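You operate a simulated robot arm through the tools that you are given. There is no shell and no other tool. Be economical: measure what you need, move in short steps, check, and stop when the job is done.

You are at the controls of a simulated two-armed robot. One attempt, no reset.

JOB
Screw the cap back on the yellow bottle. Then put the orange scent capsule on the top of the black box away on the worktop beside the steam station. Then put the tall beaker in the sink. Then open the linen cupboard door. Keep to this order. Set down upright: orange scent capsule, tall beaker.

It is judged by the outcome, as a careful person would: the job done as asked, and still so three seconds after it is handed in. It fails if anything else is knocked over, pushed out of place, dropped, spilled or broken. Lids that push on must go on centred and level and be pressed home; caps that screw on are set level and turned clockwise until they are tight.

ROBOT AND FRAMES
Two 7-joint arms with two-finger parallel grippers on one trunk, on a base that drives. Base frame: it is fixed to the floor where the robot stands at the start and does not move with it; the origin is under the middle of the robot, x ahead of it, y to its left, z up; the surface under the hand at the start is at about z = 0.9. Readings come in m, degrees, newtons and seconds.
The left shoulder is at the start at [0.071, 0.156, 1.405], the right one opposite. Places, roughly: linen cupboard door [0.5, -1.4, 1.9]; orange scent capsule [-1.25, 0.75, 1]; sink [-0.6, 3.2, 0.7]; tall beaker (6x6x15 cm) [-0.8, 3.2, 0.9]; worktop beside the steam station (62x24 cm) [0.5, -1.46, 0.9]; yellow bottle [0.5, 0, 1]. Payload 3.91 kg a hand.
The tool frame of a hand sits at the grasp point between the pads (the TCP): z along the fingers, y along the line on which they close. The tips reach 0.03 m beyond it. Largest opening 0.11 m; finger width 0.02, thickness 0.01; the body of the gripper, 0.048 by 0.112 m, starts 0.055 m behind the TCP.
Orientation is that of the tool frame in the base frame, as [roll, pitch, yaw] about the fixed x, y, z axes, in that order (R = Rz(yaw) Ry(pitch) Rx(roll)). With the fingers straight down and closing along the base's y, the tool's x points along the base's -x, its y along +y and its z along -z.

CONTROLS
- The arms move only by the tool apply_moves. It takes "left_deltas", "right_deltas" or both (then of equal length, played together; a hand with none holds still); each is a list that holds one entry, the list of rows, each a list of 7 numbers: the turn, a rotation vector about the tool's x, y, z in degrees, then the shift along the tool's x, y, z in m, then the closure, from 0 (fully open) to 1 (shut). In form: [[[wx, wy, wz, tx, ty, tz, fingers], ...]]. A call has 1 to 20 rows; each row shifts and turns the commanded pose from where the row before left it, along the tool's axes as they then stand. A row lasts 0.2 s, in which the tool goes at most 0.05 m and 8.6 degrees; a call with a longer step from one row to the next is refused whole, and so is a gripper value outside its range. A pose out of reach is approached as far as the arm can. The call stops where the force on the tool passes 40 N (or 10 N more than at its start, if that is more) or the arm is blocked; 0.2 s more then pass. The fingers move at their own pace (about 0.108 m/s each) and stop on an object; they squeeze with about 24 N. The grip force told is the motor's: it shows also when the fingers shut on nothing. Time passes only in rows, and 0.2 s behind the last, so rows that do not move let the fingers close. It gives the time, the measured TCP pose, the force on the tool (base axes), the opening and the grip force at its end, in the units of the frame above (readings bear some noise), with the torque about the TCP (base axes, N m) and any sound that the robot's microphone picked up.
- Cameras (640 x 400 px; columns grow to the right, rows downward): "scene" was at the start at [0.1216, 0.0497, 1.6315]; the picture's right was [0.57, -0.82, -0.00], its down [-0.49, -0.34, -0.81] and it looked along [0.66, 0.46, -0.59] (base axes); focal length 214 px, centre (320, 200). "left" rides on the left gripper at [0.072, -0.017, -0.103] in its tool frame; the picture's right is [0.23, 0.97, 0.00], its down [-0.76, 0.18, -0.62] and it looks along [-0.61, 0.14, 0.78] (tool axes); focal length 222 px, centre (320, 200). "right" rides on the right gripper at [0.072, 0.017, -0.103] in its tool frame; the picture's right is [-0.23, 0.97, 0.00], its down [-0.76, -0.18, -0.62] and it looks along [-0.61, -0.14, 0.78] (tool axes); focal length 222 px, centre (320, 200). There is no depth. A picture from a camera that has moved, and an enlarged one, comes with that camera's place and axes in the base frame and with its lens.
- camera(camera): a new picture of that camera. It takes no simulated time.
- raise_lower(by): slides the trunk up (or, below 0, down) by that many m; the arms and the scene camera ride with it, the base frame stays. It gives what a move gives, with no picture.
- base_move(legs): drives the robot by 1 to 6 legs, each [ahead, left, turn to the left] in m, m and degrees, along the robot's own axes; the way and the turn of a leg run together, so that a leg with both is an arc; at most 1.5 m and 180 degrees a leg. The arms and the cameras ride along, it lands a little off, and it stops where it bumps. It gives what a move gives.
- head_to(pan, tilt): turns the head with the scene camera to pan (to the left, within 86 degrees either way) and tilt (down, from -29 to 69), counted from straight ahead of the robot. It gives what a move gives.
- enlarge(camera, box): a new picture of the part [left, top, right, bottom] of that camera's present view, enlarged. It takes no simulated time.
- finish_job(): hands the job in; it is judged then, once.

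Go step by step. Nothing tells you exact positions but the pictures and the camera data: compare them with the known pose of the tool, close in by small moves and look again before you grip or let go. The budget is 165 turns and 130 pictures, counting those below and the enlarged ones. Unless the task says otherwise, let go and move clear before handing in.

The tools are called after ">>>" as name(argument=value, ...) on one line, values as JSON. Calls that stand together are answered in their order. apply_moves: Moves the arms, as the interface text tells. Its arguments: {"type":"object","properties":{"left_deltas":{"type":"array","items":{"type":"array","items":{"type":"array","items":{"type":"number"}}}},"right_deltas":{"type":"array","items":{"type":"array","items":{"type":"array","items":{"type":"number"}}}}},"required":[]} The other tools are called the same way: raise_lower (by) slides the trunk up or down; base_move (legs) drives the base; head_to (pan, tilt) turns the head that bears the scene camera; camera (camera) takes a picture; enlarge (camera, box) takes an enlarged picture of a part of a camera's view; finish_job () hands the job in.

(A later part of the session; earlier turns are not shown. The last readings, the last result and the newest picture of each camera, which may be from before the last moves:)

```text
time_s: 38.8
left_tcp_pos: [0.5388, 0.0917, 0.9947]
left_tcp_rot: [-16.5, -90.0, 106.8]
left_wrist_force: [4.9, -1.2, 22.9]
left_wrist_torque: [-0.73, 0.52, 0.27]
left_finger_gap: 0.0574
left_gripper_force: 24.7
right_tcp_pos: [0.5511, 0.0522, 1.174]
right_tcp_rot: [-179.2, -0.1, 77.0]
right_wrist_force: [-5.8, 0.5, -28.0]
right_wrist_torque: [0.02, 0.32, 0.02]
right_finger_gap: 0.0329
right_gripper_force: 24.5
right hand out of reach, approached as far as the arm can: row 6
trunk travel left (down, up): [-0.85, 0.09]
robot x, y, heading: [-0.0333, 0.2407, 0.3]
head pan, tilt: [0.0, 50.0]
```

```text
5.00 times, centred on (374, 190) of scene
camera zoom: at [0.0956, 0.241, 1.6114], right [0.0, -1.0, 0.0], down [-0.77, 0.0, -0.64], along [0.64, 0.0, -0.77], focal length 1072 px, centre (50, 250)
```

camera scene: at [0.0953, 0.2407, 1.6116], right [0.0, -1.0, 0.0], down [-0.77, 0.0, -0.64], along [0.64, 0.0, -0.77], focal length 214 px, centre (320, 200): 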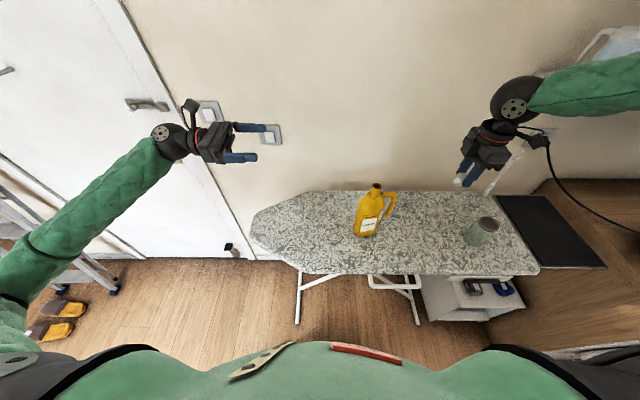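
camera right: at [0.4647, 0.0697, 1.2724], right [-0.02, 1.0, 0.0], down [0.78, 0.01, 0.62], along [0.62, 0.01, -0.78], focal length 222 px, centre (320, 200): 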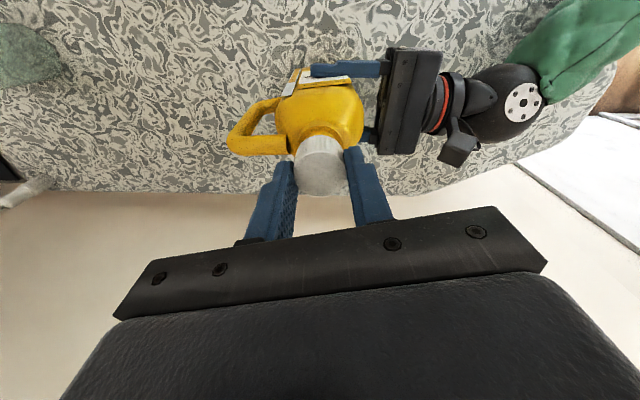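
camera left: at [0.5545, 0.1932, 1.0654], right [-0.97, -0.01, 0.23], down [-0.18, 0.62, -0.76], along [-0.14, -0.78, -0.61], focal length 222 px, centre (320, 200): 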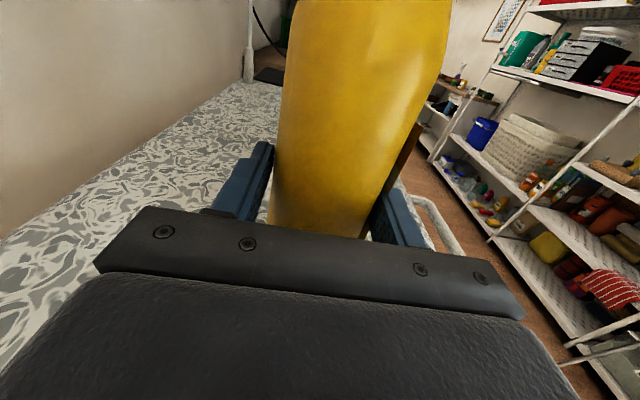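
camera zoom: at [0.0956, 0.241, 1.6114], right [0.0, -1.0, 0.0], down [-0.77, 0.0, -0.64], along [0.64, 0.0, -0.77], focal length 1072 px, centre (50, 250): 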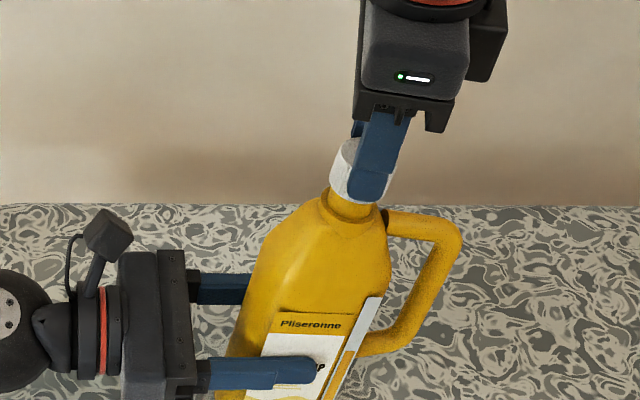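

The arm hit its rotation limit and drifted off, pulling the bottle. I'll turn back two steps at once.

>>> apply_moves(right_deltas=[[[0, 0, -8.4, 0, 0, 0, 1], [0, 0, -8.4, 0, 0, 0, 1], [0, 0, 0, 0, 0, 0, 1]]])

>>> enlarge(camera="scene", box=[310, 150, 438, 230])

```text
time_s: 39.6
left_tcp_pos: [0.5392, 0.0904, 0.9939]
left_tcp_rot: [100.7, -90.0, -10.3]
left_wrist_force: [7.4, -2.7, 21.0]
left_wrist_torque: [-0.41, 0.56, 0.2]
left_finger_gap: 0.0574
left_gripper_force: 23.7
right_tcp_pos: [0.5526, 0.0528, 1.1755]
right_tcp_rot: [-180.0, 0.0, 93.5]
right_wrist_force: [-5.3, 3.0, -25.0]
right_wrist_torque: [0.15, 0.21, 0.05]
right_finger_gap: 0.0321
right_gripper_force: 23.5
trunk travel left (down, up): [-0.85, 0.09]
robot x, y, heading: [-0.0302, 0.2392, 0.2]
head pan, tilt: [0.0, 50.0]
```

```text
5.00 times, centred on (374, 190) of scene
camera zoom: at [0.0956, 0.2406, 1.6116], right [0.0, -1.0, 0.0], down [-0.77, 0.0, -0.64], along [0.64, 0.0, -0.77], focal length 1072 px, centre (50, 250)
```

zoom: 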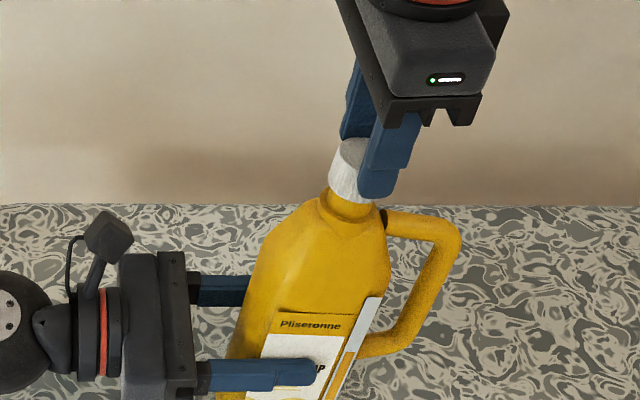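

The cap is evidently threaded, since it held against a 25 N pull, but the bottle was drawn up and tilted slightly. I'll move the right hand back along the same way, gently.

>>> apply_moves(right_deltas=[[[0, 0, 0, 0.0047, -0.0028, 0.002, 1], [0, 0, 0, 0.0047, -0.0028, 0.002, 1], [0, 0, 0, 0.0047, -0.0028, 0.002, 1], [0, 0, 0, 0.0047, -0.0028, 0.002, 1], [0, 0, 0, 0, 0, 0, 1]]])

>>> enlarge(camera="scene", box=[300, 160, 460, 260])

>>> camera(camera="left")

```text
time_s: 40.8
left_tcp_pos: [0.538, 0.0899, 0.9929]
left_tcp_rot: [159.7, -89.9, -69.5]
left_wrist_force: [-2.5, 6.1, -22.5]
left_wrist_torque: [0.57, 0.05, 0.03]
left_finger_gap: 0.0559
left_gripper_force: 24.1
right_tcp_pos: [0.5379, 0.0719, 1.1702]
right_tcp_rot: [179.8, -0.1, 93.6]
right_wrist_force: [-0.4, -4.1, 29.3]
right_wrist_torque: [-0.17, -0.01, 0.01]
right_finger_gap: 0.0323
right_gripper_force: 24.0
trunk travel left (down, up): [-0.85, 0.09]
robot x, y, heading: [-0.0289, 0.2404, 0.2]
head pan, tilt: [0.0, 50.0]
```

```text
4.00 times, centred on (380, 210) of scene
camera zoom: at [0.0945, 0.2408, 1.6117], right [0.0, -1.0, 0.0], down [-0.77, 0.0, -0.64], along [0.64, 0.0, -0.77], focal length 858 px, centre (80, 160)
```

zoom: 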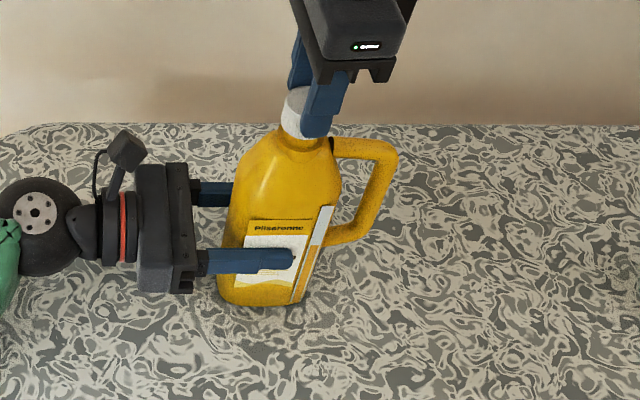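

```text
96 pictures are left
camera left: at [0.5539, 0.1933, 1.0647], right [-0.97, 0.0, 0.23], down [-0.18, 0.62, -0.76], along [-0.14, -0.78, -0.61], focal length 222 px, centre (320, 200)
```

left: 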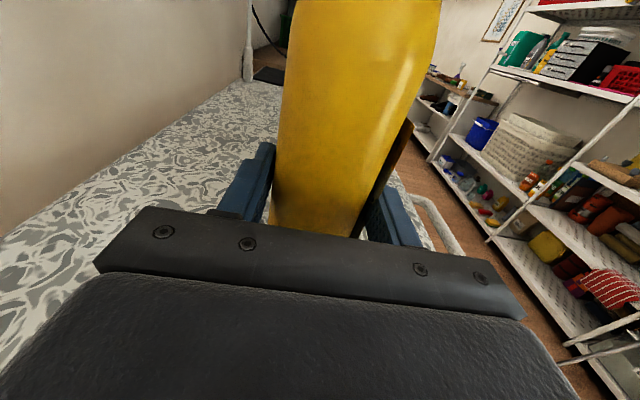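

The bottle looks upright again, with the left grip resisting the downward press. I'll loosen the left fingers so it settles flat on the board.

>>> apply_moves(left_deltas=[[[0, 0, 0, 0, 0, 0, 0.35], [0, 0, 0, 0, 0, 0, 0.35], [0, 0, 0, 0, 0, 0, 0.35]]])

>>> enlarge(camera="scene", box=[300, 160, 460, 260])

>>> camera(camera="right")

```text
time_s: 41.6
left_tcp_pos: [0.539, 0.0906, 0.9938]
left_tcp_rot: [91.0, -90.0, -0.7]
left_wrist_force: [-0.6, -0.1, 0.5]
left_wrist_torque: [0.02, -0.01, -0.01]
left_finger_gap: 0.0719
left_gripper_force: 0.1
right_tcp_pos: [0.5378, 0.0715, 1.1694]
right_tcp_rot: [180.0, 0.0, 93.4]
right_wrist_force: [0.0, -4.7, 25.7]
right_wrist_torque: [-0.11, 0.03, 0.0]
right_finger_gap: 0.0318
right_gripper_force: 24.2
trunk travel left (down, up): [-0.85, 0.09]
robot x, y, heading: [-0.0353, 0.2385, 0.1]
head pan, tilt: [0.0, 50.0]
```

```text
4.00 times, centred on (380, 210) of scene
camera zoom: at [0.0937, 0.2405, 1.6118], right [0.0, -1.0, 0.0], down [-0.77, 0.0, -0.64], along [0.64, 0.0, -0.77], focal length 858 px, centre (80, 160)
```

zoom: 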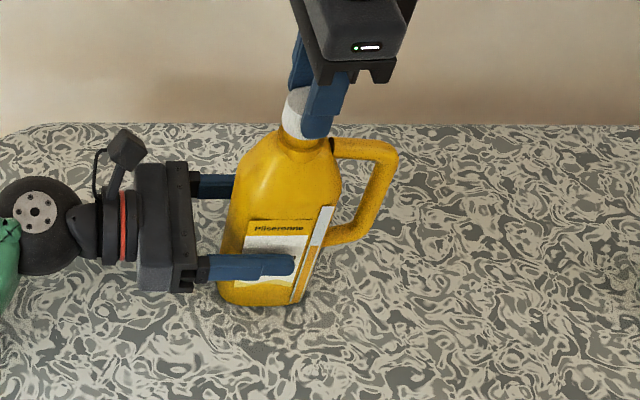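

```text
94 pictures are left
camera right: at [0.5508, 0.1449, 1.2723], right [0.99, -0.17, 0.0], down [-0.13, -0.77, 0.62], along [-0.1, -0.61, -0.78], focal length 222 px, centre (320, 200)
```

right: 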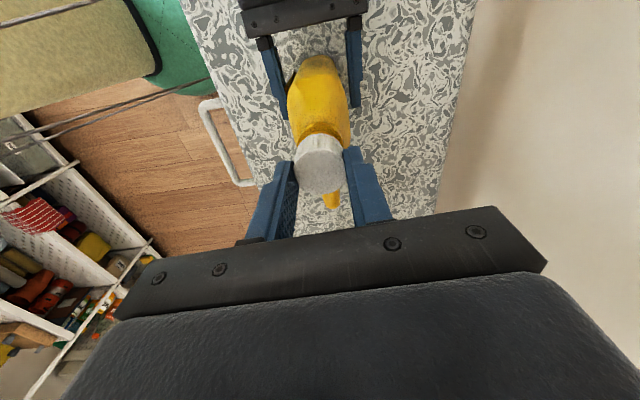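

The bottle stands on the board again. I'll regrip it with the left hand, release the cap, raise the right hand and wind the wrist back for another turn.

>>> apply_moves(left_deltas=[[[0, 0, 0, 0, 0, 0, 0.42], [0, 0, 0, 0, 0, 0, 0.48], [0, 0, 0, 0, 0, 0, 0.54], [0, 0, 0, 0, 0, 0, 1], [0, 0, 0, 0, 0, 0, 1], [0, 0, 0, 0, 0, 0, 1]]])

>>> apply_moves(right_deltas=[[[0, 0, 0, 0, 0, -0.001, 0.5], [0, 0, 0, 0, 0, 0, 0.5], [0, 0, 0, 0, 0, 0, 0.4], [0, 0, 0, 0, 0, -0.03, 0.4], [0, 0, 0, 0, 0, -0.03, 0.4], [0, 0, -8.6, 0, 0, 0, 0.4], [0, 0, -8.6, 0, 0, 0, 0.4], [0, 0, -8.6, 0, 0, 0, 0.4], [0, 0, -8.6, 0, 0, 0, 0.4], [0, 0, -8.6, 0, 0, 0, 0.4], [0, 0, -8.6, 0, 0, 0, 0.4], [0, 0, -8.6, 0, 0, 0, 0.4], [0, 0, -8.6, 0, 0, 0, 0.4], [0, 0, -8.6, 0, 0, 0, 0.4], [0, 0, -8.6, 0, 0, 0, 0.4], [0, 0, 0, 0, 0, 0, 0.4]]])

>>> enlarge(camera="scene", box=[300, 160, 460, 260])

```text
time_s: 43.0
left_tcp_pos: [0.5375, 0.0907, 0.9947]
left_tcp_rot: [78.0, -89.9, 12.3]
left_wrist_force: [-4.8, -0.3, 2.9]
left_wrist_torque: [0.12, -0.03, 0.0]
left_finger_gap: 0.0554
left_gripper_force: 24.2
right_tcp_pos: [0.5377, 0.0725, 1.1695]
right_tcp_rot: [179.9, 0.0, 93.4]
right_wrist_force: [3.3, -3.5, 20.2]
right_wrist_torque: [-0.05, -0.05, -0.03]
right_finger_gap: 0.0318
right_gripper_force: 24.0
trunk travel left (down, up): [-0.85, 0.09]
robot x, y, heading: [-0.0319, 0.2369, 0.4]
head pan, tilt: [0.0, 50.0]
```

```text
time_s: 46.4
left_tcp_pos: [0.5386, 0.0905, 0.9932]
left_tcp_rot: [55.2, -90.0, 35.1]
left_wrist_force: [-1.1, 0.4, 7.1]
left_wrist_torque: [0.27, -0.1, -0.01]
left_finger_gap: 0.0556
left_gripper_force: 23.6
right_tcp_pos: [0.5388, 0.0705, 1.2287]
right_tcp_rot: [179.9, 0.1, 179.5]
right_wrist_force: [0.5, 0.7, -0.1]
right_wrist_torque: [0.01, -0.03, 0.02]
right_finger_gap: 0.0658
right_gripper_force: 0.1
trunk travel left (down, up): [-0.85, 0.09]
robot x, y, heading: [-0.0303, 0.2399, 0.3]
head pan, tilt: [0.0, 50.0]
```

```text
4.00 times, centred on (380, 210) of scene
camera zoom: at [0.0947, 0.2407, 1.6116], right [0.0, -1.0, 0.0], down [-0.77, 0.0, -0.64], along [0.64, 0.0, -0.77], focal length 858 px, centre (80, 160)
```

zoom: 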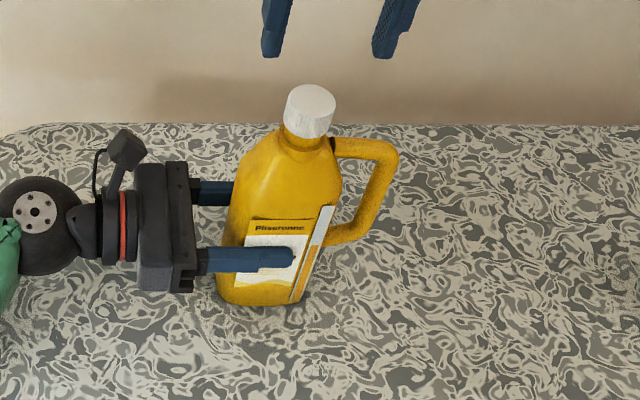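

The cap sits level on the neck. I'll wind back a further 86°, descend and regrip.

>>> apply_moves(right_deltas=[[[0, 0, -8.6, 0, 0, 0, 0.4], [0, 0, -8.6, 0, 0, 0, 0.4], [0, 0, -8.6, 0, 0, 0, 0.4], [0, 0, -8.6, 0, 0, 0, 0.4], [0, 0, -8.6, 0, 0, 0, 0.4], [0, 0, -8.6, 0, 0, 0, 0.4], [0, 0, -8.6, 0, 0, 0, 0.4], [0, 0, -8.6, 0, 0, 0, 0.4], [0, 0, -8.6, 0, 0, 0, 0.4], [0, 0, -8.6, 0, 0, 0, 0.4], [0, 0, 0, 0, 0, 0.03, 0.4], [0, 0, 0, 0, 0, 0.03, 0.4], [0, 0, 0, 0, 0, 0.003, 0.5], [0, 0, 0, 0, 0, 0, 0.6], [0, 0, 0, 0, 0, 0, 0.7], [0, 0, 0, 0, 0, 0, 1], [0, 0, 0, 0, 0, 0, 1]]])

>>> apply_moves(right_deltas=[[[0, 0, 8, 0, 0, 0, 1], [0, 0, 8, 0, 0, 0, 1], [0, 0, 8, 0, 0, 0, 1], [0, 0, 8, 0, 0, 0, 1], [0, 0, 8, 0, 0, 0, 1], [0, 0, 8, 0, 0, 0, 1], [0, 0, 0, 0, 0, 0, 1]]])

>>> enlarge(camera="scene", box=[300, 160, 460, 260])

```text
time_s: 50.0
left_tcp_pos: [0.5397, 0.0898, 0.9941]
left_tcp_rot: [5.7, -89.9, 84.6]
left_wrist_force: [10.8, -6.9, 3.9]
left_wrist_torque: [0.02, 0.75, 0.13]
left_finger_gap: 0.0557
left_gripper_force: 23.5
right_tcp_pos: [0.5419, 0.0731, 1.1645]
right_tcp_rot: [179.9, 0.0, -94.5]
right_wrist_force: [-9.2, 3.0, 0.7]
right_wrist_torque: [0.1, 0.34, -0.02]
right_finger_gap: 0.0321
right_gripper_force: 24.2
trunk travel left (down, up): [-0.85, 0.09]
robot x, y, heading: [-0.0317, 0.2398, 0.3]
head pan, tilt: [0.0, 50.0]
```

```text
time_s: 51.6
left_tcp_pos: [0.5395, 0.0894, 0.9923]
left_tcp_rot: [127.9, -89.9, -37.6]
left_wrist_force: [-7.4, 2.6, 6.5]
left_wrist_torque: [-0.63, -0.82, -0.19]
left_finger_gap: 0.056
left_gripper_force: 24.3
right_tcp_pos: [0.5394, 0.0728, 1.1662]
right_tcp_rot: [-180.0, 0.0, -142.7]
right_wrist_force: [7.2, -3.1, -12.2]
right_wrist_torque: [0.0, -0.5, 0.05]
right_finger_gap: 0.0321
right_gripper_force: 23.9
trunk travel left (down, up): [-0.85, 0.09]
robot x, y, heading: [-0.033, 0.2385, 0.1]
head pan, tilt: [0.0, 50.0]
```

```text
4.00 times, centred on (380, 210) of scene
camera zoom: at [0.0957, 0.2405, 1.6115], right [0.0, -1.0, 0.0], down [-0.77, 0.0, -0.64], along [0.64, 0.0, -0.77], focal length 858 px, centre (80, 160)
```

zoom: 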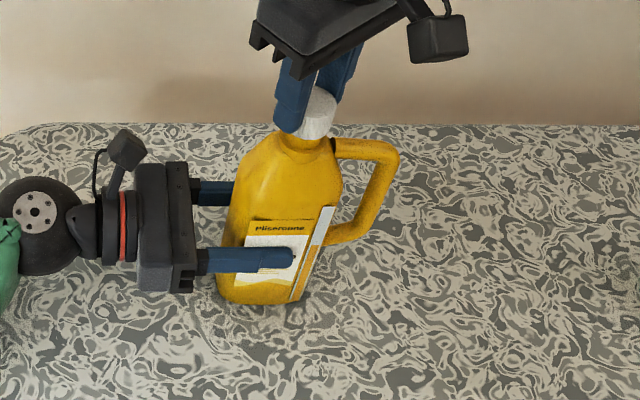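

The thread is drawing the cap down, with a 12 N downward pull on the hand. I'll continue turning and follow it downward.

>>> apply_moves(right_deltas=[[[0, 0, 8, 0, 0, 0.0005, 1], [0, 0, 8, 0, 0, 0.0003, 1], [0, 0, 8, 0, 0, 0.0002, 1], [0, 0, 8, 0, 0, 0.0002, 1], [0, 0, 8, 0, 0, 0.0002, 1], [0, 0, 8, 0, 0, 0.0002, 1], [0, 0, 0, 0, 0, 0, 1]]])

>>> apply_moves(right_deltas=[[[0, 0, 8, 0, 0, 0.0002, 1], [0, 0, 8, 0, 0, 0.0002, 1], [0, 0, 8, 0, 0, 0.0002, 1], [0, 0, 8, 0, 0, 0.0002, 1], [0, 0, 8, 0, 0, 0.0002, 1], [0, 0, 0, 0, 0, 0, 1]]])

```text
time_s: 53.2
left_tcp_pos: [0.5394, 0.0903, 0.9935]
left_tcp_rot: [-50.4, -90.0, 140.7]
left_wrist_force: [-3.5, 13.0, -0.1]
left_wrist_torque: [-0.56, -0.38, -0.17]
left_finger_gap: 0.0556
left_gripper_force: 23.7
right_tcp_pos: [0.5404, 0.0721, 1.1657]
right_tcp_rot: [-180.0, 0.0, 169.4]
right_wrist_force: [3.9, -8.0, 1.9]
right_wrist_torque: [-0.31, -0.15, -0.01]
right_finger_gap: 0.0318
right_gripper_force: 24.6
trunk travel left (down, up): [-0.85, 0.09]
robot x, y, heading: [-0.0342, 0.2415, 0.1]
head pan, tilt: [0.0, 50.0]
```

```text
time_s: 54.6
left_tcp_pos: [0.5379, 0.0901, 0.9926]
left_tcp_rot: [96.6, -90.0, -6.3]
left_wrist_force: [-3.6, -4.8, -2.4]
left_wrist_torque: [0.74, -0.12, -0.43]
left_finger_gap: 0.056
left_gripper_force: 23.8
right_tcp_pos: [0.5404, 0.0716, 1.163]
right_tcp_rot: [180.0, -0.1, 129.4]
right_wrist_force: [1.0, 3.9, 1.7]
right_wrist_torque: [0.08, 0.06, 0.42]
right_finger_gap: 0.0329
right_gripper_force: 23.8
trunk travel left (down, up): [-0.85, 0.09]
robot x, y, heading: [-0.0321, 0.2382, 0.1]
head pan, tilt: [0.0, 50.0]
```

The torque about the axis has risen to 0.42 N m, so the cap is getting tight. I'll turn a bit more.

>>> apply_moves(right_deltas=[[[0, 0, 6, 0, 0, 0, 1], [0, 0, 6, 0, 0, 0, 1], [0, 0, 0, 0, 0, 0, 1]]])

>>> enlarge(camera="scene", box=[300, 160, 460, 260])

```text
time_s: 55.4
left_tcp_pos: [0.539, 0.0897, 0.9931]
left_tcp_rot: [-49.0, -90.0, 139.2]
left_wrist_force: [-2.9, -5.1, -4.1]
left_wrist_torque: [0.8, -0.38, -0.34]
left_finger_gap: 0.0557
left_gripper_force: 24.0
right_tcp_pos: [0.5403, 0.0713, 1.1639]
right_tcp_rot: [-179.9, -0.1, 117.4]
right_wrist_force: [1.6, 4.9, -1.7]
right_wrist_torque: [0.06, 0.0, 0.26]
right_finger_gap: 0.0327
right_gripper_force: 24.2
trunk travel left (down, up): [-0.85, 0.09]
robot x, y, heading: [-0.0336, 0.2398, 0.4]
head pan, tilt: [0.0, 50.0]
```

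```text
4.00 times, centred on (380, 210) of scene
camera zoom: at [0.0957, 0.2405, 1.6115], right [0.0, -1.0, 0.0], down [-0.77, 0.0, -0.64], along [0.64, 0.0, -0.77], focal length 858 px, centre (80, 160)
```

zoom: 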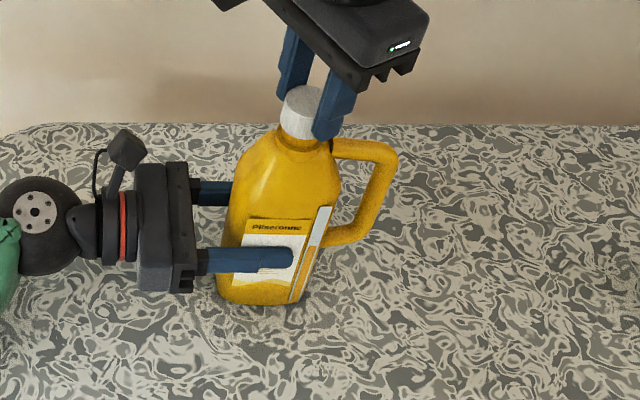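

The torque indicates the cap is tight or slipping in the fingers. I'll confirm with one more regrip and a short turn.

>>> apply_moves(right_deltas=[[[0, 0, 0, 0, 0, 0, 0.5], [0, 0, 0, 0, 0, 0, 0.4], [0, 0, 0, 0, 0, -0.03, 0.4], [0, 0, -8.6, 0, 0, 0, 0.4], [0, 0, -8.6, 0, 0, 0, 0.4], [0, 0, -8.6, 0, 0, 0, 0.4], [0, 0, -8.6, 0, 0, 0, 0.4], [0, 0, -8.6, 0, 0, 0, 0.4], [0, 0, -8.6, 0, 0, 0, 0.4], [0, 0, -8.6, 0, 0, 0, 0.4], [0, 0, -8.6, 0, 0, 0, 0.4], [0, 0, 0, 0, 0, 0.027, 0.4], [0, 0, 0, 0, 0, 0, 0.6], [0, 0, 0, 0, 0, 0, 0.7], [0, 0, 0, 0, 0, 0, 1], [0, 0, 0, 0, 0, 0, 1]]])

>>> apply_moves(right_deltas=[[[0, 0, 7, 0, 0, 0, 1], [0, 0, 7, 0, 0, 0, 1], [0, 0, 7, 0, 0, 0, 1], [0, 0, 0, 0, 0, 0, 1]]])

```text
time_s: 58.8
left_tcp_pos: [0.5388, 0.0905, 0.9932]
left_tcp_rot: [-47.9, -89.9, 138.1]
left_wrist_force: [-1.6, 6.2, -2.8]
left_wrist_torque: [-0.6, -0.07, -0.06]
left_finger_gap: 0.0559
left_gripper_force: 24.4
right_tcp_pos: [0.5406, 0.0736, 1.1668]
right_tcp_rot: [-180.0, 0.1, -173.8]
right_wrist_force: [1.0, -5.5, -0.7]
right_wrist_torque: [-0.26, -0.08, 0.12]
right_finger_gap: 0.0321
right_gripper_force: 24.3
trunk travel left (down, up): [-0.85, 0.09]
robot x, y, heading: [-0.0294, 0.244, 0.3]
head pan, tilt: [0.0, 50.0]
```

```text
time_s: 59.8
left_tcp_pos: [0.5401, 0.0895, 0.9912]
left_tcp_rot: [-65.7, -90.0, 156.0]
left_wrist_force: [1.5, -4.1, -4.0]
left_wrist_torque: [0.77, 0.13, -0.29]
left_finger_gap: 0.0557
left_gripper_force: 24.1
right_tcp_pos: [0.5416, 0.0729, 1.167]
right_tcp_rot: [180.0, -0.1, 165.2]
right_wrist_force: [-1.2, 3.2, -0.2]
right_wrist_torque: [0.1, 0.09, 0.3]
right_finger_gap: 0.0329
right_gripper_force: 24.2
trunk travel left (down, up): [-0.85, 0.09]
robot x, y, heading: [-0.033, 0.2395, 0.2]
head pan, tilt: [0.0, 50.0]
```

The torque rose immediately on regripping, so the cap is tight. I'll release with both hands and clear away.

>>> apply_moves(right_deltas=[[[0, 0, 0, 0, 0, 0, 0.5], [0, 0, 0, 0, 0, 0, 0.3], [0, 0, 0, 0, 0, -0.03, 0.3], [0, 0, 0, 0, 0, -0.05, 0], [0, 0, 0, 0, 0, -0.05, 0], [0, 0, 0, 0, 0, -0.05, 0], [0, 0, 0, 0, 0, 0, 0], [0, 0, 0, 0, 0, 0, 0], [0, 0, 0, 0, 0, 0, 0]]], left_deltas=[[[0, 0, 0, 0, 0, 0, 0.5], [0, 0, 0, 0, 0, 0, 0.3], [0, 0, 0, 0, 0, 0, 0], [0, 0, 0, 0, 0, 0, 0], [0, 0, 0, 0, 0, 0, 0], [0, 0, 0, 0, 0, -0.045, 0], [0, 0, 0, 0, 0, -0.045, 0], [0, 0, 0, 0, 0, -0.045, 0], [0, 0, 0, 0, 0, -0.045, 0]]])

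>>> enlarge(camera="scene", box=[300, 160, 460, 260])

```text
time_s: 61.8
left_tcp_pos: [0.5343, 0.2724, 0.9951]
left_tcp_rot: [-27.4, -89.9, 117.6]
left_wrist_force: [-0.4, 0.7, -0.5]
left_wrist_torque: [0.01, 0.04, 0.0]
left_finger_gap: 0.1101
left_gripper_force: 0.0
right_tcp_pos: [0.5365, 0.0747, 1.3478]
right_tcp_rot: [-179.9, 0.1, 165.2]
right_wrist_force: [-0.1, -0.3, 0.4]
right_wrist_torque: [-0.03, -0.04, 0.01]
right_finger_gap: 0.1101
right_gripper_force: 0.1
trunk travel left (down, up): [-0.85, 0.09]
robot x, y, heading: [-0.0291, 0.2397, -0.0]
head pan, tilt: [0.0, 50.0]
```

```text
4.00 times, centred on (380, 210) of scene
camera zoom: at [0.0937, 0.2424, 1.6117], right [0.0, -1.0, 0.0], down [-0.77, 0.0, -0.64], along [0.64, 0.0, -0.77], focal length 858 px, centre (80, 160)
```

zoom: 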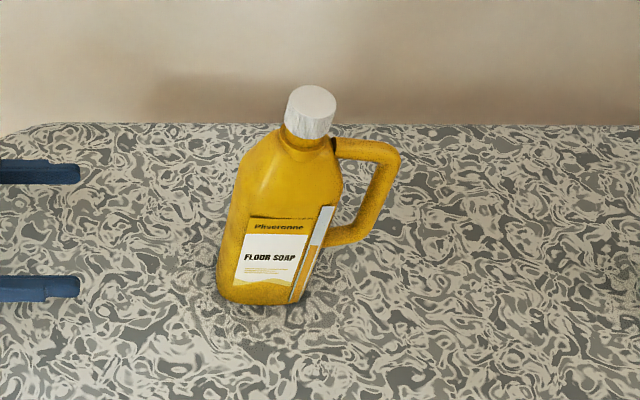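

The cap is on and the bottle stands upright. Next is the capsule, behind me to the left, so I'll raise the left arm and look round.

>>> apply_moves(left_deltas=[[[0, 0, 0, 0.045, 0, 0, 0], [0, 0, 0, 0.045, 0, 0, 0], [0, 0, 0, 0.045, 0, 0, 0], [0, 0, 0, 0.045, 0, 0, 0], [0, 0, 0, 0.045, 0, 0, 0], [0, 0, 0, 0.045, 0, 0, 0], [0, 0, 0, 0.045, 0.02, 0, 0], [0, 0, 0, 0.03, 0.03, 0, 0]]], right_deltas=[[[0, 0, 0, 0.03, -0.03, 0, 0], [0, 0, 0, 0.03, -0.03, 0, 0], [0, 0, 0, 0.03, -0.03, 0, 0], [0, 0, 0, 0.03, -0.03, 0, 0], [0, 0, 0, 0, 0, 0, 0], [0, 0, 0, 0, 0, 0, 0], [0, 0, 0, 0, 0, 0, 0], [0, 0, 0, 0, 0, 0, 0]]])

>>> head_to(pan=86, tilt=25)

>>> camera(camera="scene")

>>> head_to(pan=-86, tilt=25)

>>> camera(camera="scene")

```text
time_s: 63.6
left_tcp_pos: [0.4875, 0.2725, 1.3399]
left_tcp_rot: [32.9, -89.9, 57.4]
left_wrist_force: [-0.5, 0.2, 0.6]
left_wrist_torque: [0.04, 0.03, 0.04]
left_finger_gap: 0.1101
left_gripper_force: 0.0
right_tcp_pos: [0.4113, -0.0167, 1.3512]
right_tcp_rot: [179.9, 0.0, 165.1]
right_wrist_force: [0.5, 0.2, -0.6]
right_wrist_torque: [0.0, 0.0, -0.01]
right_finger_gap: 0.1101
right_gripper_force: 0.0
right hand out of reach, approached as far as the arm can: row 4
trunk travel left (down, up): [-0.85, 0.09]
robot x, y, heading: [-0.0335, 0.2372, 0.3]
head pan, tilt: [0.0, 50.0]
```

```text
time_s: 65.2
left_tcp_pos: [0.487, 0.2729, 1.339]
left_tcp_rot: [-66.4, -90.0, 156.7]
left_wrist_force: [0.0, -0.2, -0.5]
left_wrist_torque: [-0.02, 0.02, 0.0]
left_finger_gap: 0.1099
left_gripper_force: 0.0
right_tcp_pos: [0.4117, -0.0178, 1.3515]
right_tcp_rot: [-180.0, -0.1, 165.3]
right_wrist_force: [1.3, 0.1, -0.4]
right_wrist_torque: [-0.03, 0.0, -0.01]
right_finger_gap: 0.1102
right_gripper_force: 0.0
trunk travel left (down, up): [-0.85, 0.09]
robot x, y, heading: [-0.0338, 0.2393, 0.2]
head pan, tilt: [85.9, 25.0]
```

```text
89 pictures are left
camera scene: at [0.0243, 0.3324, 1.6491], right [1.0, -0.07, 0.0], down [-0.03, -0.42, -0.91], along [0.06, 0.9, -0.42], focal length 214 px, centre (320, 200)
```

scene: 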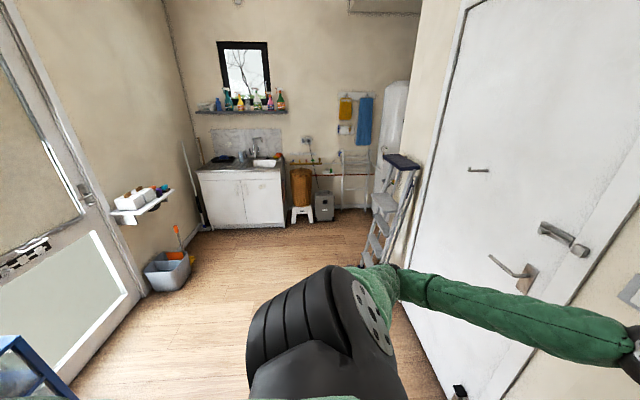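

```text
time_s: 67.8
left_tcp_pos: [0.4867, 0.2725, 1.3399]
left_tcp_rot: [115.2, -90.0, -24.9]
left_wrist_force: [-0.5, 0.4, -0.1]
left_wrist_torque: [-0.04, 0.01, 0.03]
left_finger_gap: 0.1101
left_gripper_force: 0.1
right_tcp_pos: [0.4117, -0.0172, 1.3504]
right_tcp_rot: [180.0, -0.1, 165.4]
right_wrist_force: [0.6, 0.1, 0.2]
right_wrist_torque: [0.0, 0.03, -0.01]
right_finger_gap: 0.1098
right_gripper_force: 0.0
trunk travel left (down, up): [-0.85, 0.09]
robot x, y, heading: [-0.0334, 0.2398, 0.2]
head pan, tilt: [-85.9, 25.0]
```

```text
88 pictures are left
camera scene: at [0.0252, 0.1485, 1.6491], right [-1.0, -0.08, 0.0], down [-0.03, 0.42, -0.91], along [0.07, -0.9, -0.42], focal length 214 px, centre (320, 200)
```

scene: 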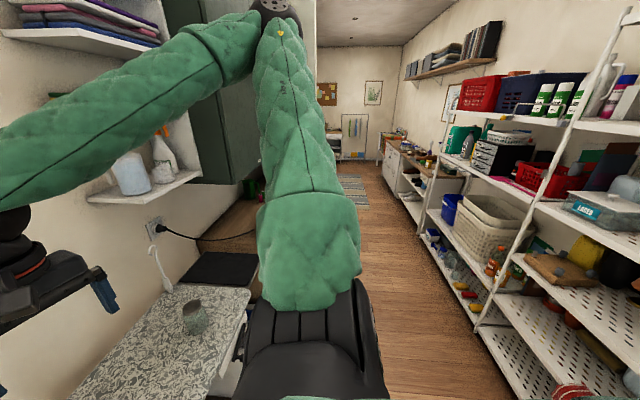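

The sink is ahead to my left, and the capsule should be roughly behind me. I'll back off from the board a little and turn left to face it.

>>> head_to(pan=0, tilt=30)

>>> base_move(legs=[[-0.1, 0, 0], [0, 0, 157]])

>>> camera(camera="scene")

```text
time_s: 69.4
left_tcp_pos: [0.4876, 0.2724, 1.3388]
left_tcp_rot: [-65.1, -90.0, 155.3]
left_wrist_force: [0.2, 0.4, 0.3]
left_wrist_torque: [0.02, 0.01, 0.02]
left_finger_gap: 0.1099
left_gripper_force: 0.0
right_tcp_pos: [0.4112, -0.018, 1.3517]
right_tcp_rot: [179.9, -0.1, 165.3]
right_wrist_force: [-0.8, 0.6, 0.3]
right_wrist_torque: [-0.03, -0.02, 0.0]
right_finger_gap: 0.1102
right_gripper_force: 0.0
trunk travel left (down, up): [-0.85, 0.09]
robot x, y, heading: [-0.0324, 0.2377, 0.2]
head pan, tilt: [0.0, 30.0]
```

```text
time_s: 77.0
left_tcp_pos: [-0.6203, 0.4097, 1.3408]
left_tcp_rot: [119.6, -90.0, 128.0]
left_wrist_force: [0.1, -0.4, -0.3]
left_wrist_torque: [-0.01, -0.01, 0.01]
left_finger_gap: 0.1101
left_gripper_force: 0.2
right_tcp_pos: [-0.4393, 0.6473, 1.3515]
right_tcp_rot: [-179.9, -0.1, -37.4]
right_wrist_force: [-0.6, -0.2, -0.8]
right_wrist_torque: [-0.01, -0.03, -0.01]
right_finger_gap: 0.1098
right_gripper_force: 0.1
trunk travel left (down, up): [-0.85, 0.09]
robot x, y, heading: [-0.1352, 0.2403, 157.9]
head pan, tilt: [0.0, 30.0]
```

```text
87 pictures are left
camera scene: at [-0.2618, 0.2934, 1.6411], right [0.38, 0.92, 0.0], down [0.46, -0.19, -0.87], along [-0.8, 0.33, -0.5], focal length 214 px, centre (320, 200)
```

scene: 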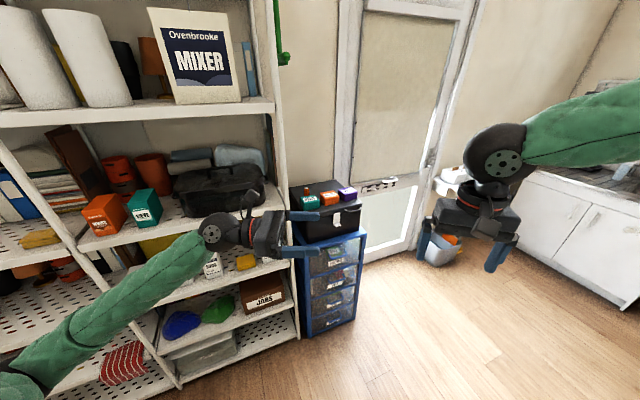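

On the blue drawer unit stands a black box with green, orange and purple capsules on top. I'll enlarge it.

>>> enlarge(camera="scene", box=[276, 170, 372, 230])

```text
6.67 times, centred on (324, 200) of scene
camera zoom: at [-0.2618, 0.2934, 1.6411], right [0.38, 0.92, 0.0], down [0.46, -0.19, -0.87], along [-0.8, 0.33, -0.5], focal length 1430 px, centre (293, 200)
```

zoom: 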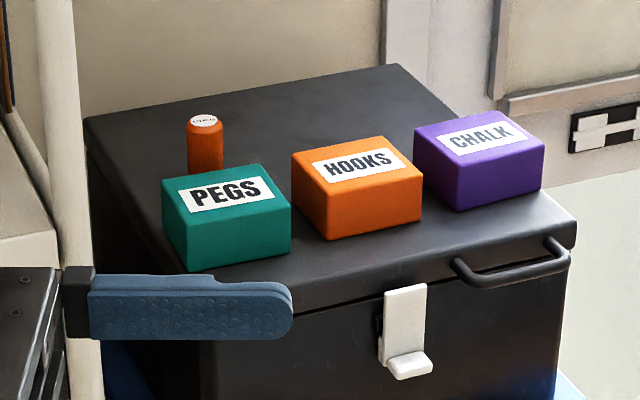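

The orange capsule is the small cylinder behind the PEGS box. I'll use the right hand for it. First I'll fold the left hand back to pointing down, to clear the view and the shelf.

>>> apply_moves(left_deltas=[[[0, 0, 8.2, 0, 0, 0, 0], [0, 0, 8.2, 0, 0, 0, 0], [0, 0, 8.2, 0, 0, 0, 0], [0, 0, 8.2, 0, 0, 0, 0], [0, 0, 8.2, 0, 0, 0, 0], [0, 0, 8.2, 0, 0, 0, 0], [0, 0, 8.2, 0, 0, 0, 0], [0, 0, 8.2, 0, 0, 0, 0], [0, 0, 8.2, 0, 0, 0, 0], [0, 0, 8.2, 0, 0, 0, 0], [0, 0, 8, 0, 0, 0, 0]]])

>>> apply_moves(left_deltas=[[[-8.2, 0, 0, 0, 0, 0, 0], [-8.2, 0, 0, 0, 0, 0, 0], [-8.2, 0, 0, 0, 0, 0, 0], [-8.2, 0, 0, 0, 0, 0, 0], [-8.2, 0, 0, 0, 0, 0, 0], [-8.2, 0, 0, 0, 0, 0, 0], [-8.2, 0, 0, 0, 0, 0, 0], [-8.2, 0, 0, 0, 0, 0, 0], [-8.2, 0, 0, 0, 0, 0, 0], [-8.2, 0, 0, 0, 0, 0, 0], [-8, 0, 0, 0, 0, 0, 0], [0, 0, 0, 0, 0.04, 0, 0], [0, 0, 0, 0, 0.04, 0, 0], [0, 0, 0, 0, 0.04, 0, 0], [0, 0, 0, 0, 0.04, 0, 0], [0, 0, 0, 0, 0.04, 0, 0]]])

>>> camera(camera="scene")

```text
time_s: 79.4
left_tcp_pos: [-0.6216, 0.411, 1.3403]
left_tcp_rot: [-90.0, 0.1, -22.4]
left_wrist_force: [0.2, -0.7, -0.5]
left_wrist_torque: [0.01, 0.0, -0.03]
left_finger_gap: 0.1102
left_gripper_force: 0.1
right_tcp_pos: [-0.4399, 0.6467, 1.3509]
right_tcp_rot: [179.9, -0.1, -37.3]
right_wrist_force: [0.3, -0.8, -0.4]
right_wrist_torque: [-0.01, 0.0, 0.01]
right_finger_gap: 0.1099
right_gripper_force: 0.1
trunk travel left (down, up): [-0.85, 0.09]
robot x, y, heading: [-0.1325, 0.2396, 157.7]
head pan, tilt: [0.0, 30.0]
```

```text
time_s: 82.8
left_tcp_pos: [-0.6964, 0.2218, 1.3392]
left_tcp_rot: [-179.9, 0.0, -22.6]
left_wrist_force: [-0.4, -1.1, 0.0]
left_wrist_torque: [0.03, 0.01, 0.0]
left_finger_gap: 0.1101
left_gripper_force: 0.0
right_tcp_pos: [-0.4386, 0.6442, 1.3523]
right_tcp_rot: [-180.0, 0.1, -37.5]
right_wrist_force: [-0.2, -0.9, -0.4]
right_wrist_torque: [0.06, 0.0, -0.04]
right_finger_gap: 0.11
right_gripper_force: 0.1
trunk travel left (down, up): [-0.85, 0.09]
robot x, y, heading: [-0.1279, 0.243, 157.9]
head pan, tilt: [0.0, 30.0]
```

```text
85 pictures are left
camera scene: at [-0.2613, 0.291, 1.6413], right [0.38, 0.92, 0.0], down [0.46, -0.19, -0.87], along [-0.8, 0.33, -0.5], focal length 214 px, centre (320, 200)
```

scene: 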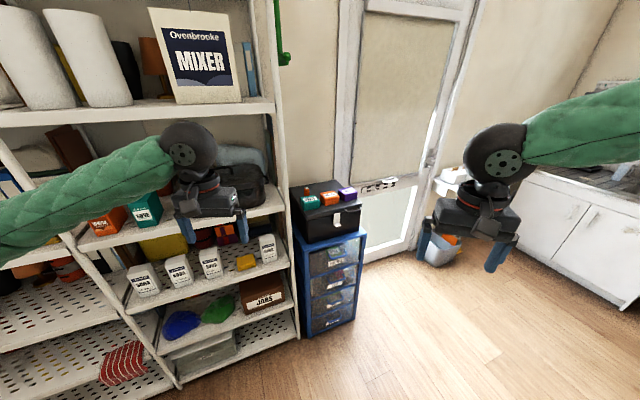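

The drawers' front is near x = -1.09 and the capsule behind it near (-1.37, 0.66). I'll tuck the left hand out to the side and back, turn to heading 180 and drive closer.

>>> apply_moves(left_deltas=[[[0, 0, 0, 0.025, 0.03, 0, 0], [0, 0, 0, 0.025, 0.03, 0, 0], [0, 0, 0, 0.025, 0.03, 0, 0], [0, 0, 0, 0.025, 0.03, 0, 0], [0, 0, 0, 0.025, 0.03, 0, 0], [0, 0, 0, 0.025, 0.03, 0, 0], [0, 0, 0, 0.025, 0.03, 0, 0], [0, 0, 0, 0.025, 0.03, 0, 0]]])

>>> base_move(legs=[[0, 0, 22], [0.45, -0.2, 0]])

>>> camera(camera="scene")

>>> camera(camera="right")

```text
time_s: 84.6
left_tcp_pos: [-0.6389, -0.0735, 1.3547]
left_tcp_rot: [-180.0, 0.0, -22.5]
left_wrist_force: [0.7, -0.3, 0.8]
left_wrist_torque: [-0.01, 0.0, 0.04]
left_finger_gap: 0.1099
left_gripper_force: 0.2
left hand out of reach, approached as far as the arm can: row 4, 5, 6, 7
right_tcp_pos: [-0.4369, 0.6472, 1.3518]
right_tcp_rot: [-179.9, -0.1, -37.4]
right_wrist_force: [-0.6, -0.3, -0.6]
right_wrist_torque: [-0.03, 0.01, -0.01]
right_finger_gap: 0.1098
right_gripper_force: 0.1
trunk travel left (down, up): [-0.85, 0.09]
robot x, y, heading: [-0.1305, 0.2383, 157.9]
head pan, tilt: [0.0, 30.0]
```

```text
time_s: 88.6
left_tcp_pos: [-0.9178, -0.0511, 1.354]
left_tcp_rot: [-179.9, -0.2, 0.4]
left_wrist_force: [0.2, 0.9, -0.1]
left_wrist_torque: [-0.02, -0.02, 0.0]
left_finger_gap: 0.1099
left_gripper_force: 0.0
right_tcp_pos: [-1.0166, 0.6917, 1.3502]
right_tcp_rot: [180.0, -0.1, -14.7]
right_wrist_force: [0.4, -0.2, 0.6]
right_wrist_torque: [0.01, 0.0, 0.02]
right_finger_gap: 0.1101
right_gripper_force: 0.2
trunk travel left (down, up): [-0.85, 0.09]
robot x, y, heading: [-0.5728, 0.4347, -179.7]
head pan, tilt: [0.0, 30.0]
```

```text
84 pictures are left
camera scene: at [-0.7137, 0.4356, 1.6412], right [-0.01, 1.0, 0.0], down [0.5, 0.0, -0.87], along [-0.87, -0.01, -0.5], focal length 214 px, centre (320, 200)
```

scene: 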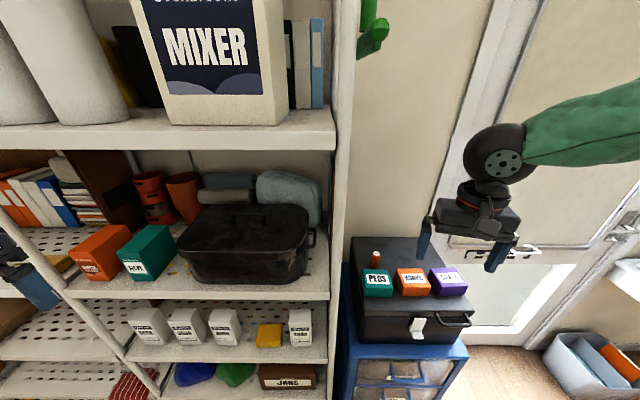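

```text
83 pictures are left
camera right: at [-0.9484, 0.6568, 1.4546], right [-0.47, -0.89, 0.0], down [-0.69, 0.36, 0.62], along [-0.55, 0.29, -0.78], focal length 222 px, centre (320, 200)
```

right: 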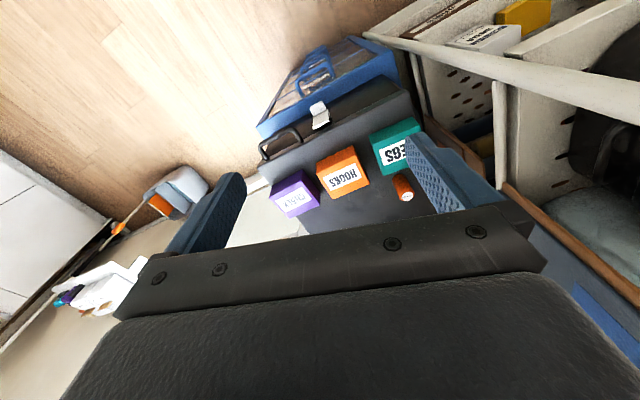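

Triangulation puts the capsule top at about (-1.281, 0.627, 1.091). I'll square up the right hand and bring it above.

>>> apply_moves(right_deltas=[[[0, 0, -7.3, 0, 0, 0, 0], [0, 0, -7.4, 0, 0, 0, 0], [0, 0, 0, -0.044, 0.011, 0, 0], [0, 0, 0, -0.044, 0.011, 0, 0], [0, 0, 0, -0.044, 0.011, 0, 0], [0, 0, 0, -0.044, 0.011, 0, 0], [0, 0, 0, -0.044, 0.011, 0, 0], [0, 0, 0, -0.044, 0.01, 0, 0], [0, 0, 0, 0, 0, 0.04, 0], [0, 0, 0, 0, 0, 0.04, 0], [0, 0, 0, 0, 0, 0.04, 0], [0, 0, 0, 0, 0, 0.03, 0], [0, 0, 0, 0, 0, 0, 0]]])

>>> camera(camera="right")

>>> enlarge(camera="scene", box=[330, 190, 490, 290])

```text
time_s: 91.4
left_tcp_pos: [-0.9185, -0.0507, 1.3534]
left_tcp_rot: [-179.9, -0.1, 0.3]
left_wrist_force: [0.1, 0.5, -0.4]
left_wrist_torque: [-0.02, 0.0, -0.02]
left_finger_gap: 0.1098
left_gripper_force: 0.1
right_tcp_pos: [-1.278, 0.6253, 1.2035]
right_tcp_rot: [-179.9, -0.1, 0.2]
right_wrist_force: [-0.2, 0.7, 0.3]
right_wrist_torque: [0.0, 0.01, 0.01]
right_finger_gap: 0.11
right_gripper_force: 0.1
trunk travel left (down, up): [-0.85, 0.09]
robot x, y, heading: [-0.5748, 0.4346, -179.6]
head pan, tilt: [0.0, 30.0]
```

```text
82 pictures are left
camera right: at [-1.204, 0.6077, 1.3063], right [-0.23, -0.97, 0.0], down [-0.76, 0.18, 0.62], along [-0.61, 0.14, -0.78], focal length 222 px, centre (320, 200)
```

right: 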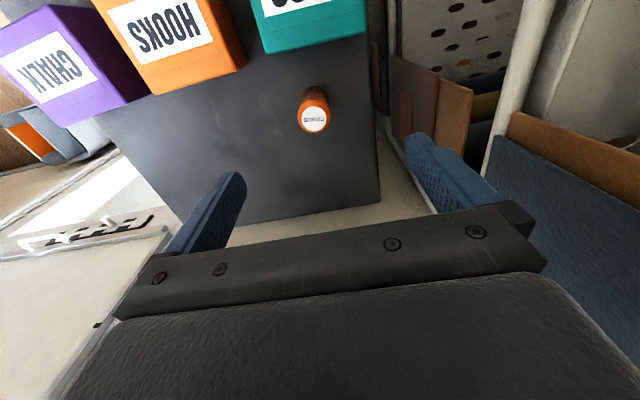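

```text
4.00 times, centred on (410, 240) of scene
camera zoom: at [-0.7137, 0.4355, 1.6412], right [-0.01, 1.0, 0.0], down [0.5, 0.0, -0.87], along [-0.87, -0.01, -0.5], focal length 858 px, centre (-40, 40)
```

zoom: 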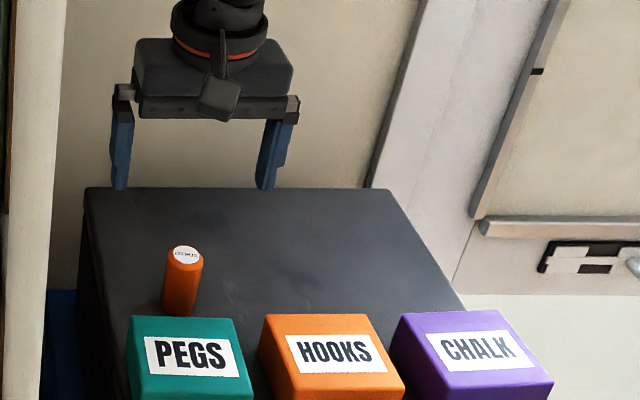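

The capsule is at (-1.279, 0.628), its top at 1.094, standing on the box at about 1.03, with room behind PEGS. I'll lower around it and close.

>>> apply_moves(right_deltas=[[[0, 0, 0, -0.001, -0.003, 0.04, 0.2], [0, 0, 0, 0, 0, 0.04, 0.3], [0, 0, 0, 0, 0, 0.03, 0.3], [0, 0, 0, 0, 0, 0.019, 0.3], [0, 0, 0, 0, 0, 0, 0.3]]])

>>> enlarge(camera="scene", box=[330, 190, 490, 290])

>>> camera(camera="right")

```text
time_s: 92.6
left_tcp_pos: [-0.9196, -0.0508, 1.3539]
left_tcp_rot: [-179.9, -0.1, 0.4]
left_wrist_force: [-0.1, 0.5, -0.2]
left_wrist_torque: [0.02, 0.0, -0.01]
left_finger_gap: 0.1101
left_gripper_force: 0.0
right_tcp_pos: [-1.2772, 0.6265, 1.0711]
right_tcp_rot: [-180.0, 0.0, 0.1]
right_wrist_force: [1.5, 2.8, 14.7]
right_wrist_torque: [-0.06, 0.01, 0.08]
right_finger_gap: 0.0762
right_gripper_force: 0.2
trunk travel left (down, up): [-0.85, 0.09]
robot x, y, heading: [-0.5683, 0.4364, -179.7]
head pan, tilt: [0.0, 30.0]
```

```text
4.00 times, centred on (410, 240) of scene
camera zoom: at [-0.7133, 0.4359, 1.6415], right [-0.01, 1.0, 0.0], down [0.5, 0.0, -0.87], along [-0.87, -0.01, -0.5], focal length 858 px, centre (-40, 40)
```

zoom: 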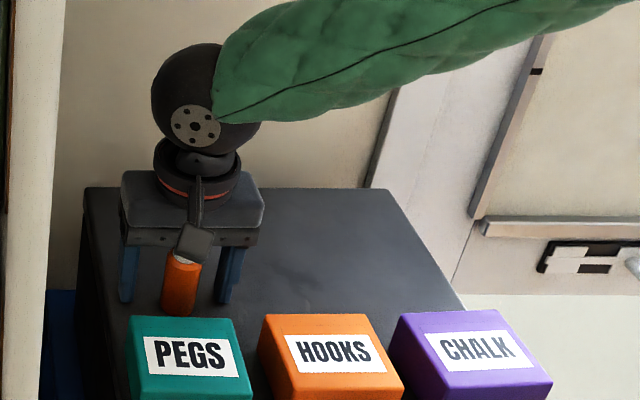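

```text
79 pictures are left
camera right: at [-1.2049, 0.6102, 1.1742], right [-0.23, -0.97, 0.0], down [-0.76, 0.18, 0.62], along [-0.61, 0.14, -0.78], focal length 222 px, centre (320, 200)
```

right: 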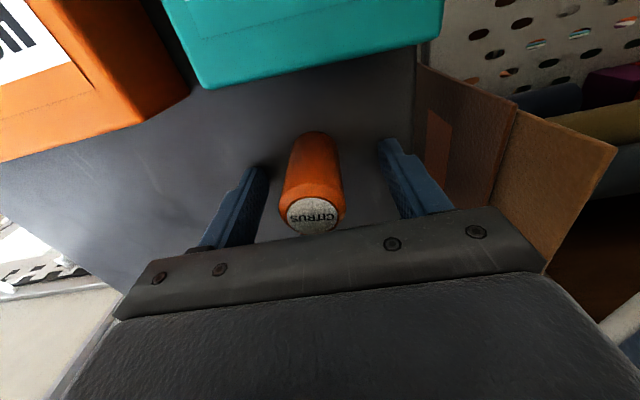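

The tips touch the box top, so I'll raise 5 mm and close on the capsule.

>>> apply_moves(right_deltas=[[[0, 0, 0, -0.001, 0, -0.005, 0.3], [0, 0, 0, 0, 0, 0, 0.5], [0, 0, 0, 0, 0, 0, 0.65], [0, 0, 0, 0, 0, 0, 0.75], [0, 0, 0, 0, 0, 0, 1], [0, 0, 0, 0, 0, 0, 1]]])

>>> apply_moves(right_deltas=[[[0, 0, 0, 0, 0, -0.02, 1], [0, 0, 0, 0, 0, -0.04, 1], [0, 0, 0, 0, 0, -0.05, 1], [0, 0, 0, 0, 0, -0.05, 1], [0, 0, 0, 0, 0, -0.05, 1], [0, 0, 0, 0, 0, 0, 1]]])

>>> camera(camera="scene")

>>> camera(camera="right")

```text
time_s: 94.0
left_tcp_pos: [-0.9185, -0.0498, 1.3535]
left_tcp_rot: [-179.9, 0.0, 0.5]
left_wrist_force: [0.2, 0.3, 0.6]
left_wrist_torque: [-0.01, -0.01, 0.0]
left_finger_gap: 0.1101
left_gripper_force: 0.1
right_tcp_pos: [-1.2805, 0.6284, 1.0755]
right_tcp_rot: [180.0, -0.1, 0.2]
right_wrist_force: [-1.2, -1.1, -0.1]
right_wrist_torque: [-0.03, -0.01, 0.01]
right_finger_gap: 0.0292
right_gripper_force: 24.1
trunk travel left (down, up): [-0.85, 0.09]
robot x, y, heading: [-0.5693, 0.4373, -179.6]
head pan, tilt: [0.0, 30.0]
```

```text
time_s: 95.4
left_tcp_pos: [-0.9196, -0.0505, 1.3529]
left_tcp_rot: [-180.0, -0.2, 0.4]
left_wrist_force: [-0.3, 0.2, -0.3]
left_wrist_torque: [0.04, -0.05, -0.02]
left_finger_gap: 0.1099
left_gripper_force: 0.0
right_tcp_pos: [-1.2853, 0.6284, 1.2864]
right_tcp_rot: [179.9, -0.1, 0.2]
right_wrist_force: [-0.3, -1.0, 0.1]
right_wrist_torque: [-0.01, -0.01, -0.02]
right_finger_gap: 0.0293
right_gripper_force: 23.5
trunk travel left (down, up): [-0.85, 0.09]
robot x, y, heading: [-0.5716, 0.4354, -179.5]
head pan, tilt: [0.0, 30.0]
```

```text
78 pictures are left
camera scene: at [-0.7154, 0.4364, 1.641], right [-0.01, 1.0, 0.0], down [0.5, 0.0, -0.87], along [-0.87, -0.01, -0.5], focal length 214 px, centre (320, 200)
```

scene: 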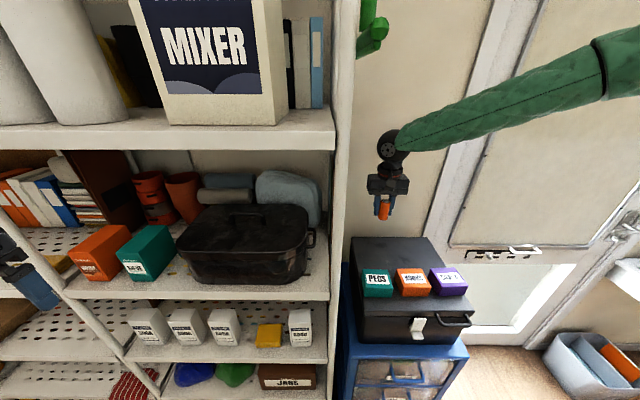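

```text
77 pictures are left
camera right: at [-1.2115, 0.6123, 1.3896], right [-0.23, -0.97, 0.0], down [-0.76, 0.18, 0.62], along [-0.61, 0.14, -0.78], focal length 222 px, centre (320, 200)
```

right: 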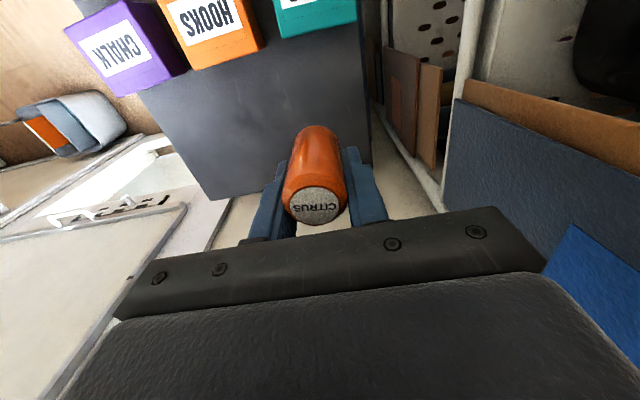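

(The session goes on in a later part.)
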